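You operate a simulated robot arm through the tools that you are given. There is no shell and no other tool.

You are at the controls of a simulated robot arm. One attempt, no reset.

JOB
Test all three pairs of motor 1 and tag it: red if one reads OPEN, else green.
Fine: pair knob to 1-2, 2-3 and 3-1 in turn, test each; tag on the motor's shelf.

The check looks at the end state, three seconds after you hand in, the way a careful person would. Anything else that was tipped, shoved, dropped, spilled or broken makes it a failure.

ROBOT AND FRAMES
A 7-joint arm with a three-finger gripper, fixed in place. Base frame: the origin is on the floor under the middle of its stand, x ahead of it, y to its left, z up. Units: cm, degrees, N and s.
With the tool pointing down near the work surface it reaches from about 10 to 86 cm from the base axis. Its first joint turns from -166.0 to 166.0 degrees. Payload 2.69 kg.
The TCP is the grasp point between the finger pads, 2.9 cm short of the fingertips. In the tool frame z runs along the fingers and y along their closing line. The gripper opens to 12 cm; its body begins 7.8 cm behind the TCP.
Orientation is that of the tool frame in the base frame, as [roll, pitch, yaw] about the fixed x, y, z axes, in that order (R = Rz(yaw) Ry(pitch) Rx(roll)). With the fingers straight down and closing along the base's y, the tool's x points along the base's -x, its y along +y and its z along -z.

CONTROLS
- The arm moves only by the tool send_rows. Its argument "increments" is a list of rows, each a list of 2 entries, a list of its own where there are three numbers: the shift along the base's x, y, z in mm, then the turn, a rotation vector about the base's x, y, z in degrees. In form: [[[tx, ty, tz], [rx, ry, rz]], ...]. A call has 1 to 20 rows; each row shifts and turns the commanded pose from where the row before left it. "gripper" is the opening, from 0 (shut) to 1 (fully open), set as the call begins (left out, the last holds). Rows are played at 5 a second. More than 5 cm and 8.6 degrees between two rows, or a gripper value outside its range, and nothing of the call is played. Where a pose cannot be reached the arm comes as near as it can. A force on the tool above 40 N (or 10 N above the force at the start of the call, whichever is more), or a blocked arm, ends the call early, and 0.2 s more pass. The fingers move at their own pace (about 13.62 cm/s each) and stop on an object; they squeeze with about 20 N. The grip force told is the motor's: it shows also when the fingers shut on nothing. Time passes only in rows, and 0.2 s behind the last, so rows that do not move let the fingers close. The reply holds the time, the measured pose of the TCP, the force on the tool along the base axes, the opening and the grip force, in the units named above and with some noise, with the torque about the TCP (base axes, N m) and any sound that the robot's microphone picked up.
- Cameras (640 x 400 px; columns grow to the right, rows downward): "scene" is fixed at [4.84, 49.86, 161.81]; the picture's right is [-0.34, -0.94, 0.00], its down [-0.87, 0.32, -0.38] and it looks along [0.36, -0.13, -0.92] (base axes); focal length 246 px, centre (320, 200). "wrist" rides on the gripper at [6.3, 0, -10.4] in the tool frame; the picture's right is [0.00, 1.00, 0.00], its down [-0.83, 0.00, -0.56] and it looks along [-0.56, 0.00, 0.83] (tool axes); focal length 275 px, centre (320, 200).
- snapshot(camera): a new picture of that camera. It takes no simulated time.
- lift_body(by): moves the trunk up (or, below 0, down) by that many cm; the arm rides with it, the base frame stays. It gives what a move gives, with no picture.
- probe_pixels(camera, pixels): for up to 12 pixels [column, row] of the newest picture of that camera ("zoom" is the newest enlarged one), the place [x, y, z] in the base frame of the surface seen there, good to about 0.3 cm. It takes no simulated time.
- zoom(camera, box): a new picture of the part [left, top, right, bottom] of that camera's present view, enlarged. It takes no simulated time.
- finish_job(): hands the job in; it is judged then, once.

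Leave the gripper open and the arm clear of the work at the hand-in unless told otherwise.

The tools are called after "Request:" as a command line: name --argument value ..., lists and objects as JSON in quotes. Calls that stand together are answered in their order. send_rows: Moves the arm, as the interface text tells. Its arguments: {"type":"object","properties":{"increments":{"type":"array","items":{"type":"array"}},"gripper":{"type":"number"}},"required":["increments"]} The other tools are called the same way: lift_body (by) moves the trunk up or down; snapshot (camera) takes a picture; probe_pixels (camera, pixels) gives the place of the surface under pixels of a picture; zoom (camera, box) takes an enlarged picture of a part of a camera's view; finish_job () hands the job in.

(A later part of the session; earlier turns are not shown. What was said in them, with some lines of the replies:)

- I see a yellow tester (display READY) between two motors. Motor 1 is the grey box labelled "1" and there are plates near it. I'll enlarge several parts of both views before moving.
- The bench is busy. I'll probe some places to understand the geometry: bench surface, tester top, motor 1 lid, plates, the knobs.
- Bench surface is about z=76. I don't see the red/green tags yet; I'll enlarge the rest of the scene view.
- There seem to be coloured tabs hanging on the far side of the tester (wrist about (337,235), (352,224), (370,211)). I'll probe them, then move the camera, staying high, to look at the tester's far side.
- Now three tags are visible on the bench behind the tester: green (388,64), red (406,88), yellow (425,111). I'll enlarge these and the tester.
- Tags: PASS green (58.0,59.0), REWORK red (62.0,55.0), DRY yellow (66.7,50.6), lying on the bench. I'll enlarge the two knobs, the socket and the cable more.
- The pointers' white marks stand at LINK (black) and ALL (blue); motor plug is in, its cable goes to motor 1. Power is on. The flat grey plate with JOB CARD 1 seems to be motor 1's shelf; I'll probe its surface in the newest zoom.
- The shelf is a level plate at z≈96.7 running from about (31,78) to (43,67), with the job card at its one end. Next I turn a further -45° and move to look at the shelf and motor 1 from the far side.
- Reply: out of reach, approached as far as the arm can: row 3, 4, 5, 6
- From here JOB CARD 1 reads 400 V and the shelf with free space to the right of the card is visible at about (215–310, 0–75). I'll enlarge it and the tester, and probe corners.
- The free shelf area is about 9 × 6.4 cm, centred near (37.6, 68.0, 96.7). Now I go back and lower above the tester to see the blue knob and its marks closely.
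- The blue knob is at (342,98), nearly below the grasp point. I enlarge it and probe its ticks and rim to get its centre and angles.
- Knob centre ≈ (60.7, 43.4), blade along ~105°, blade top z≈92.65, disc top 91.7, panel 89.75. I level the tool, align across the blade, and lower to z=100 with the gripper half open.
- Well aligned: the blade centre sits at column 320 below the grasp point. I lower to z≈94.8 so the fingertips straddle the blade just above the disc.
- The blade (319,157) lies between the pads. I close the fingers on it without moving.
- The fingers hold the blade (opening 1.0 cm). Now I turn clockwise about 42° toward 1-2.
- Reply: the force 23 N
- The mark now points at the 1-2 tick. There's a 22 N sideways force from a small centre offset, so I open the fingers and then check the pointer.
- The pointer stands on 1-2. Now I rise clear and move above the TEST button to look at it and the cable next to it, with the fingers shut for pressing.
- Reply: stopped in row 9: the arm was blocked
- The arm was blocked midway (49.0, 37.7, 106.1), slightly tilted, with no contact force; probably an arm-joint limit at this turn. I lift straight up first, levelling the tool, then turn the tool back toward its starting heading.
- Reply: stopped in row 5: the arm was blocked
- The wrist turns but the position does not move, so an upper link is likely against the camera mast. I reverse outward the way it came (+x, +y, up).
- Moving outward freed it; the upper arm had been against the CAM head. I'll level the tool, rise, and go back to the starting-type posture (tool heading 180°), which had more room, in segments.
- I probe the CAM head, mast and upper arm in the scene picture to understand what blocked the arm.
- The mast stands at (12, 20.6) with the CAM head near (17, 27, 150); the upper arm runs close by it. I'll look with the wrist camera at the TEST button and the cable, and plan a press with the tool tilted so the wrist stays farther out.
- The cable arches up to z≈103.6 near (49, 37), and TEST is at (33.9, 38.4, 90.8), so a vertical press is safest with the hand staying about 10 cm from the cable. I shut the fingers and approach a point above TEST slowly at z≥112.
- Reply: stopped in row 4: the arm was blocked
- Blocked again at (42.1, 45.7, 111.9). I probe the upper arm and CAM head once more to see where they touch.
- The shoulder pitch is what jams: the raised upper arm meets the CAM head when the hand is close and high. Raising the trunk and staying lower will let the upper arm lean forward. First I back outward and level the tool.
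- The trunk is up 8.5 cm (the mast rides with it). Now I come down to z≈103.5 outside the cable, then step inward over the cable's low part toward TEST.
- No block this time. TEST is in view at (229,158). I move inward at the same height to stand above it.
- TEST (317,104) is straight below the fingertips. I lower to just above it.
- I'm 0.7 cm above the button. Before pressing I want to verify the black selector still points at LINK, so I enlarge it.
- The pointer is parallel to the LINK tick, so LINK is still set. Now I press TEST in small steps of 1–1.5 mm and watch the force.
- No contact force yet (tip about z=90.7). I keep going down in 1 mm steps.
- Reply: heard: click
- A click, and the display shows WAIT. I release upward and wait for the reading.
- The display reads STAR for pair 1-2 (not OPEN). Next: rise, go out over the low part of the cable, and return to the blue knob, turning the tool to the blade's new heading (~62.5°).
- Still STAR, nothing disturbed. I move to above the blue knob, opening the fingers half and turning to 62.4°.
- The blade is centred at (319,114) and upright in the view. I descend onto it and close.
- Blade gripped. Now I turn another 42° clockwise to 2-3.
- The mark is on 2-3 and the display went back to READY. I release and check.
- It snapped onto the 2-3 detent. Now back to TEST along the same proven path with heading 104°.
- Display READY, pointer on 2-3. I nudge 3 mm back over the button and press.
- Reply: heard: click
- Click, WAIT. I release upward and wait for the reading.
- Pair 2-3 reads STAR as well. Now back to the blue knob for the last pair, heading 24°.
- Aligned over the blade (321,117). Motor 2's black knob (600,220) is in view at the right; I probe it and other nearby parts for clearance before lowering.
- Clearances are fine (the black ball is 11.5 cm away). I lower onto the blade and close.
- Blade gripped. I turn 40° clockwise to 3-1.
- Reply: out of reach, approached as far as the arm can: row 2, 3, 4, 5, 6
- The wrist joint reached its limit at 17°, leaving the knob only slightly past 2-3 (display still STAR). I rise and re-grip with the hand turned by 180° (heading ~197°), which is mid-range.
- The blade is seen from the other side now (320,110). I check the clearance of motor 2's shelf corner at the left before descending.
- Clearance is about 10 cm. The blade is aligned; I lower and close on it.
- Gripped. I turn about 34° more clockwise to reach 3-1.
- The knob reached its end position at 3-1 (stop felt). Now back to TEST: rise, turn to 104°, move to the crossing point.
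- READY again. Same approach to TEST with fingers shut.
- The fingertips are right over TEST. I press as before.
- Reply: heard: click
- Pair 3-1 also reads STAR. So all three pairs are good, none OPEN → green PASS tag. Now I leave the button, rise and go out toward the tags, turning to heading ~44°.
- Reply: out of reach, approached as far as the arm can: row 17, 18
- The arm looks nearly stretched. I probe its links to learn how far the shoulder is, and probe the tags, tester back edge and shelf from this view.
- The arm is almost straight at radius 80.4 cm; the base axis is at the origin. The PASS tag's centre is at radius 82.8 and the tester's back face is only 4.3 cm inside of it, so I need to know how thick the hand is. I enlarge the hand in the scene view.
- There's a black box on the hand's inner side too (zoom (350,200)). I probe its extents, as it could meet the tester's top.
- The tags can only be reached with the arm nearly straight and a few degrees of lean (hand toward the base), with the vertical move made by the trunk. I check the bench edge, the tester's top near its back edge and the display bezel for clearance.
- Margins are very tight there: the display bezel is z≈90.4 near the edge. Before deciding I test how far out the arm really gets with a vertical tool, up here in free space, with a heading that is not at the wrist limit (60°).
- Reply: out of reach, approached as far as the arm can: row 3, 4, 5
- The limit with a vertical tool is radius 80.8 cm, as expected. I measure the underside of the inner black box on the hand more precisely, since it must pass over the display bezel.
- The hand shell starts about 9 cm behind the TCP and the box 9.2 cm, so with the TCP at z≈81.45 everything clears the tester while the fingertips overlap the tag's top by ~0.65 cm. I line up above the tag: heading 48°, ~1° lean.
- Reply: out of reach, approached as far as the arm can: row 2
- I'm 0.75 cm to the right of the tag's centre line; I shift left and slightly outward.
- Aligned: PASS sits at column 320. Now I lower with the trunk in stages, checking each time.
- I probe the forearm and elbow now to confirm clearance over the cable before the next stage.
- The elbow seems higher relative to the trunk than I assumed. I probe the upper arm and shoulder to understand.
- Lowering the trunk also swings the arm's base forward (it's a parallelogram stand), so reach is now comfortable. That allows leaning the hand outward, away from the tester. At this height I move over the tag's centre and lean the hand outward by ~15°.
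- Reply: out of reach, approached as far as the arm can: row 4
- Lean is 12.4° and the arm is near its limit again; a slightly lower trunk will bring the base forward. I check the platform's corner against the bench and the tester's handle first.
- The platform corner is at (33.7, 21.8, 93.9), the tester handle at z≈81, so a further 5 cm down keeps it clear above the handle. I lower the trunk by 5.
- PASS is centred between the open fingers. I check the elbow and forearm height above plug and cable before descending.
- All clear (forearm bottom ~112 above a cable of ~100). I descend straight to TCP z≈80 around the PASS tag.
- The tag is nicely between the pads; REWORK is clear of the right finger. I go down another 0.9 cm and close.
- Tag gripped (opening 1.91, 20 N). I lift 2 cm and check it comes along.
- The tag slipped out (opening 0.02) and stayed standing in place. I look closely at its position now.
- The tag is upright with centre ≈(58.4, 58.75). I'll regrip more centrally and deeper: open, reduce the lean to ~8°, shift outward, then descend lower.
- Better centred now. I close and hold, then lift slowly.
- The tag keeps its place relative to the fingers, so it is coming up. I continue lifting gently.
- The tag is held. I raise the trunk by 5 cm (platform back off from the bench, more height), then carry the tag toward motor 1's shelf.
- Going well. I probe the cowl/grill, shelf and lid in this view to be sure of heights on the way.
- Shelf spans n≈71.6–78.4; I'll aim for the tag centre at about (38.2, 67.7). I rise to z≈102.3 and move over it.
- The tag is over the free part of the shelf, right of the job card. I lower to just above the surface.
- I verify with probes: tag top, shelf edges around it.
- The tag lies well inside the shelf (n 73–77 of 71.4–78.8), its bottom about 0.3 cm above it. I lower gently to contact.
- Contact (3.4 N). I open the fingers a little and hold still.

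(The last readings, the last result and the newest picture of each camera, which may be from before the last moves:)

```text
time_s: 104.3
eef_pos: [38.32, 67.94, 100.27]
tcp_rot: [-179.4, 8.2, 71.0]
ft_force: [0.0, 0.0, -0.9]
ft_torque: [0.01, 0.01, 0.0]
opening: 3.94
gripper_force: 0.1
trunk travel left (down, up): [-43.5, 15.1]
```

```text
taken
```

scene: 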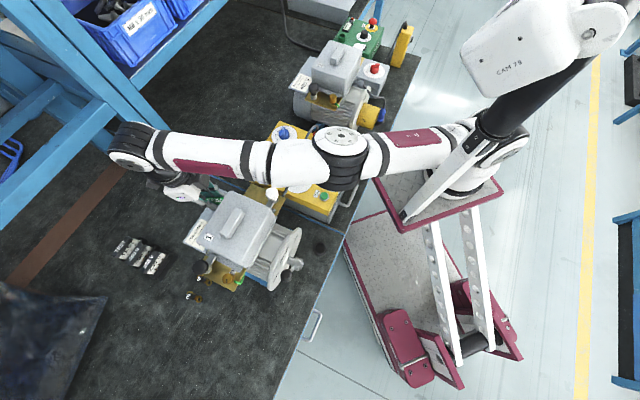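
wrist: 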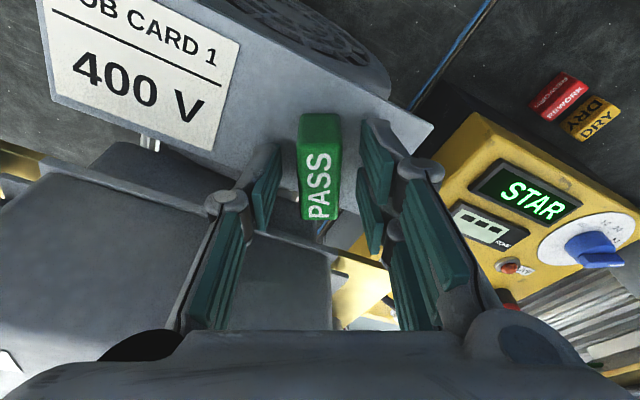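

The tag stands free on the shelf. I rise straight up slowly.

Request:
send_rows --increments '[[[0, 0, 8], [0, 0, 0]], [[0, 0, 12], [0, 0, 0]], [[0, 0, 15], [0, 0, 0]], [[0, 0, 20], [0, 0, 0]], [[0, 0, 0], [0, 0, 0]]]' --gripper 0.33

Request:
snapshot --camera "wrist"

Request:
snapshot --camera "scene"

```text
time_s: 105.5
eef_pos: [38.18, 67.73, 105.6]
tcp_rot: [-179.6, 8.0, 71.1]
ft_force: [-1.0, -0.6, 0.3]
ft_torque: [-0.02, -0.01, 0.01]
opening: 3.97
gripper_force: 0.0
trunk travel left (down, up): [-43.5, 15.1]
```

```text
taken
```

wrist: 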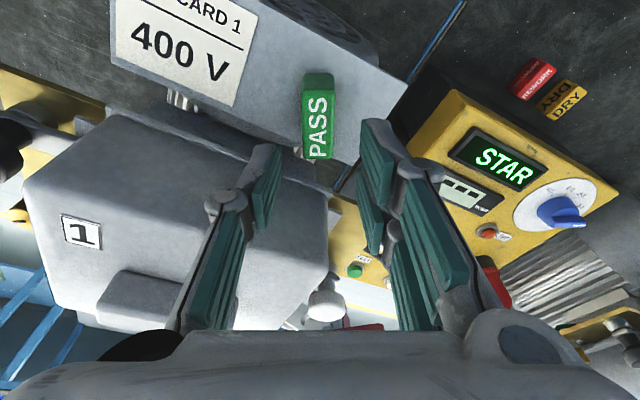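

```text
taken
```

scene: 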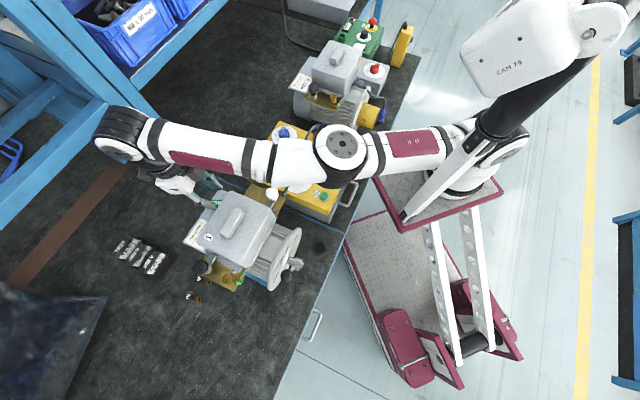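

The tag stands alone on the shelf beside the job card. I retreat upward and outward, levelling the tool.

Request:
send_rows --increments '[[[0, 0, 20], [0, 0, 0]], [[0, 0, 20], [0, 0, 0]], [[10, -10, 10], [3.8, -1.3, 0]], [[15, -10, 10], [3.8, -1.3, 0]], [[20, -15, 10], [0, 0, 5]], [[20, -15, 0], [0, 0, 5]], [[20, -15, 0], [0, 0, 5]], [[0, 0, 0], [0, 0, 0]]]' --gripper 0.5

Request:
snapshot --camera "wrist"

Request:
snapshot --camera "scene"

```text
time_s: 107.5
eef_pos: [49.09, 59.26, 111.38]
tcp_rot: [-179.8, 0.7, 83.0]
ft_force: [-0.2, 0.1, 0.0]
ft_torque: [0.0, 0.02, 0.0]
opening: 6.0
gripper_force: 0.0
out of reach, approached as far as the arm can: row 1, 2
trunk travel left (down, up): [-43.5, 15.1]
stopped in row 8: the arm was blocked; the commanded pose is now the measured one
```

```text
taken
```

wrist: 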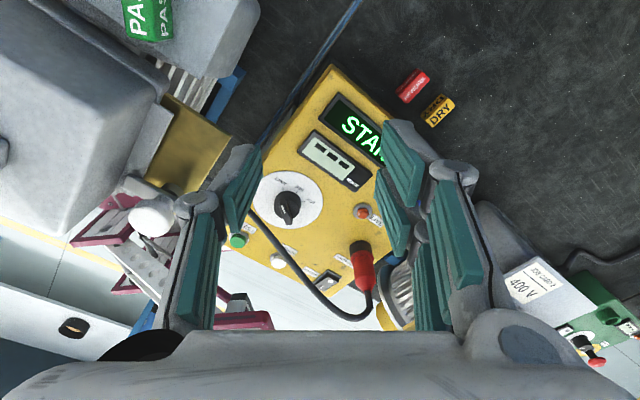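

```text
taken
```

scene: 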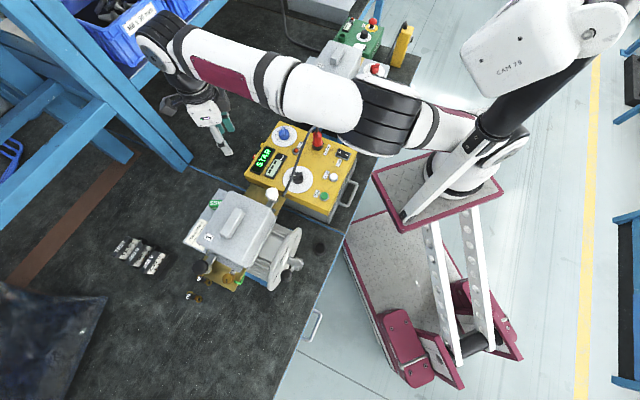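

The arm touched its mast again but it is clear of the work. I ease outward a bit to relieve it, then inspect the result.

Request:
send_rows --increments '[[[15, 0, 0], [0, 0, 0]], [[15, 0, 0], [0, 0, 0]], [[0, 0, 0], [0, 0, 0]]]' --gripper 0.5

Request:
snapshot --camera "wrist"

Request:
zoom --camera "scene" --box '[170, 120, 360, 300]'

Request:
zoom --camera "scene" --box '[185, 180, 245, 240]'

```text
time_s: 108.3
eef_pos: [51.91, 59.36, 111.36]
tcp_rot: [-179.9, 0.7, 83.2]
ft_force: [-0.5, 0.7, 0.0]
ft_torque: [0.03, -0.01, -0.01]
opening: 5.98
gripper_force: 0.1
trunk travel left (down, up): [-43.5, 15.1]
```

```text
taken
```

wrist: 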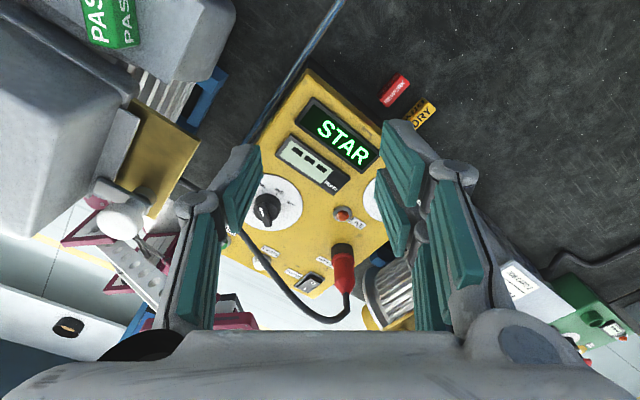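

```text
2.22 times, centred on (265, 210) of scene
```

zoom: 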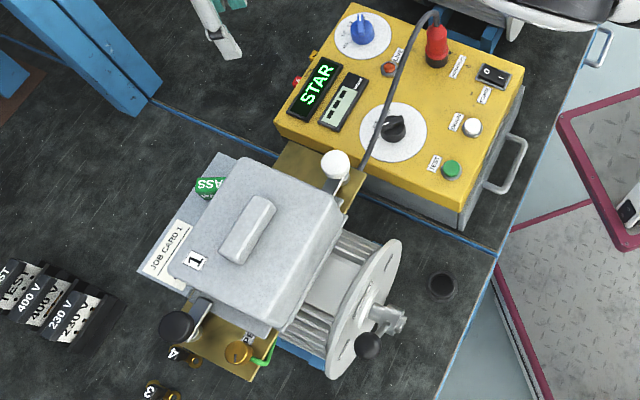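

```text
6.67 times, centred on (215, 210) of scene
```

zoom: 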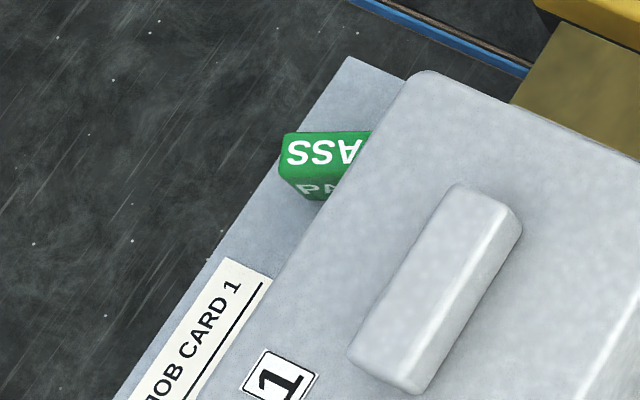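

The green PASS tag stands on motor 1's shelf beside the job card; tester, cable, the other tags and motor 2 look undisturbed. I open the gripper fully and take a last look at the remaining tags.

Request:
send_rows --increments '[[[0, 0, 10], [0, 0, 0]], [[0, 0, 0], [0, 0, 0]], [[0, 0, 0], [0, 0, 0]]]' --gripper 1.0

Request:
zoom --camera "wrist" --box '[60, 0, 240, 110]'

Request:
zoom --camera "wrist" --box '[240, 50, 460, 200]'

Request:
snapshot --camera "scene"

```text
time_s: 109.1
eef_pos: [51.76, 59.45, 112.48]
tcp_rot: [-179.9, 0.7, 83.2]
ft_force: [-1.2, 0.0, -0.7]
ft_torque: [0.01, -0.02, 0.0]
opening: 12.0
gripper_force: 0.0
trunk travel left (down, up): [-43.5, 15.1]
```

```text
3.56 times, centred on (150, 55) of wrist
```

zoom: 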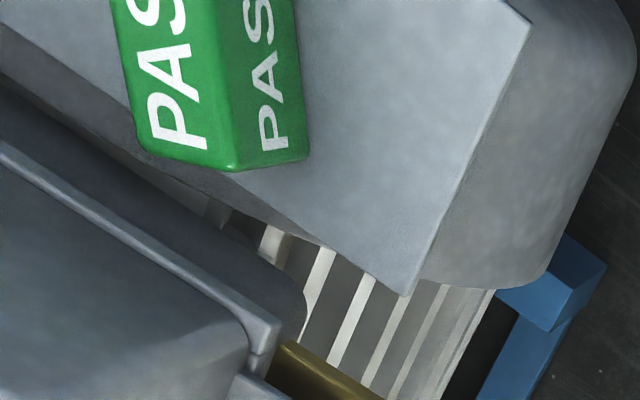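

```text
2.67 times, centred on (350, 125) of wrist
```

zoom: 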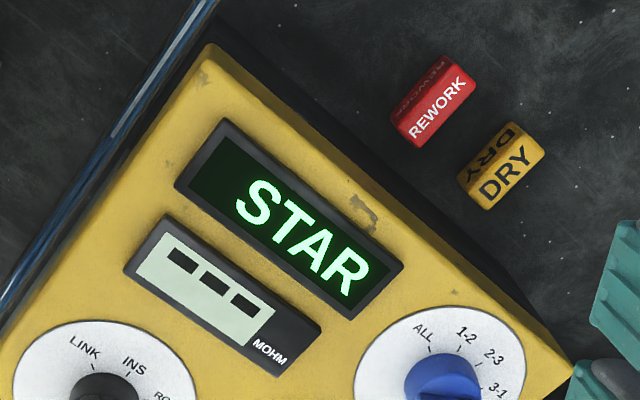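

```text
taken
```

scene: 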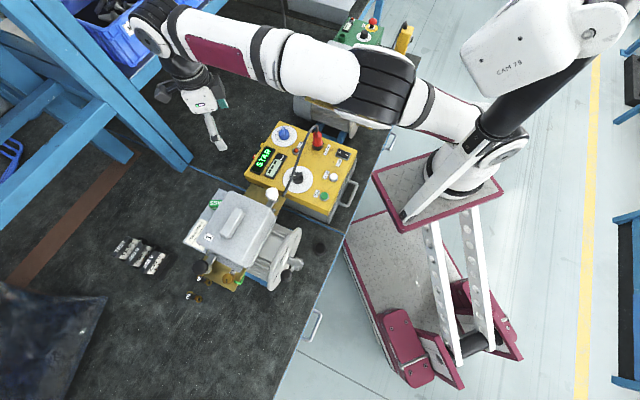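

All three pairs of motor 1 (1-2, 2-3, 3-1) read STAR, none OPEN, so the green PASS tag is on its shelf. The tag stands stably, the gripper is open and the arm is clear. I hand in.

Request:
finish_job

```text
The job is handed in.
```

I tested all three pairs of motor 1 and tagged it green. The job is handed in, but I haven't seen the check's result.

- **Tests:** pairs 1-2, 2-3 and 3-1 were tested in turn with the tester on LINK. Each read STAR and none read OPEN.
- **Tag:** the green PASS tag stands on motor 1's shelf, to the right of the job card. It is turned about 25° from square with the shelf edge, and all of it sits on the shelf.
- **Slip:** my first grip on the tag slipped. The tag stayed upright on the bench, and the second grip held.
- **Blocked arm:** the arm was blocked a few times, most likely by its own camera mast. I saw no contact with the motors, tester or cable during these stops.
- **State left:** the pair knob is at 3-1 and the tester still shows STAR. The gripper is open, and the arm is above the bench, clear of the work. The trunk is about 6.5 cm lower than at the start. In the last pictures, motor 2, the cable and the other two tags looked undisturbed.
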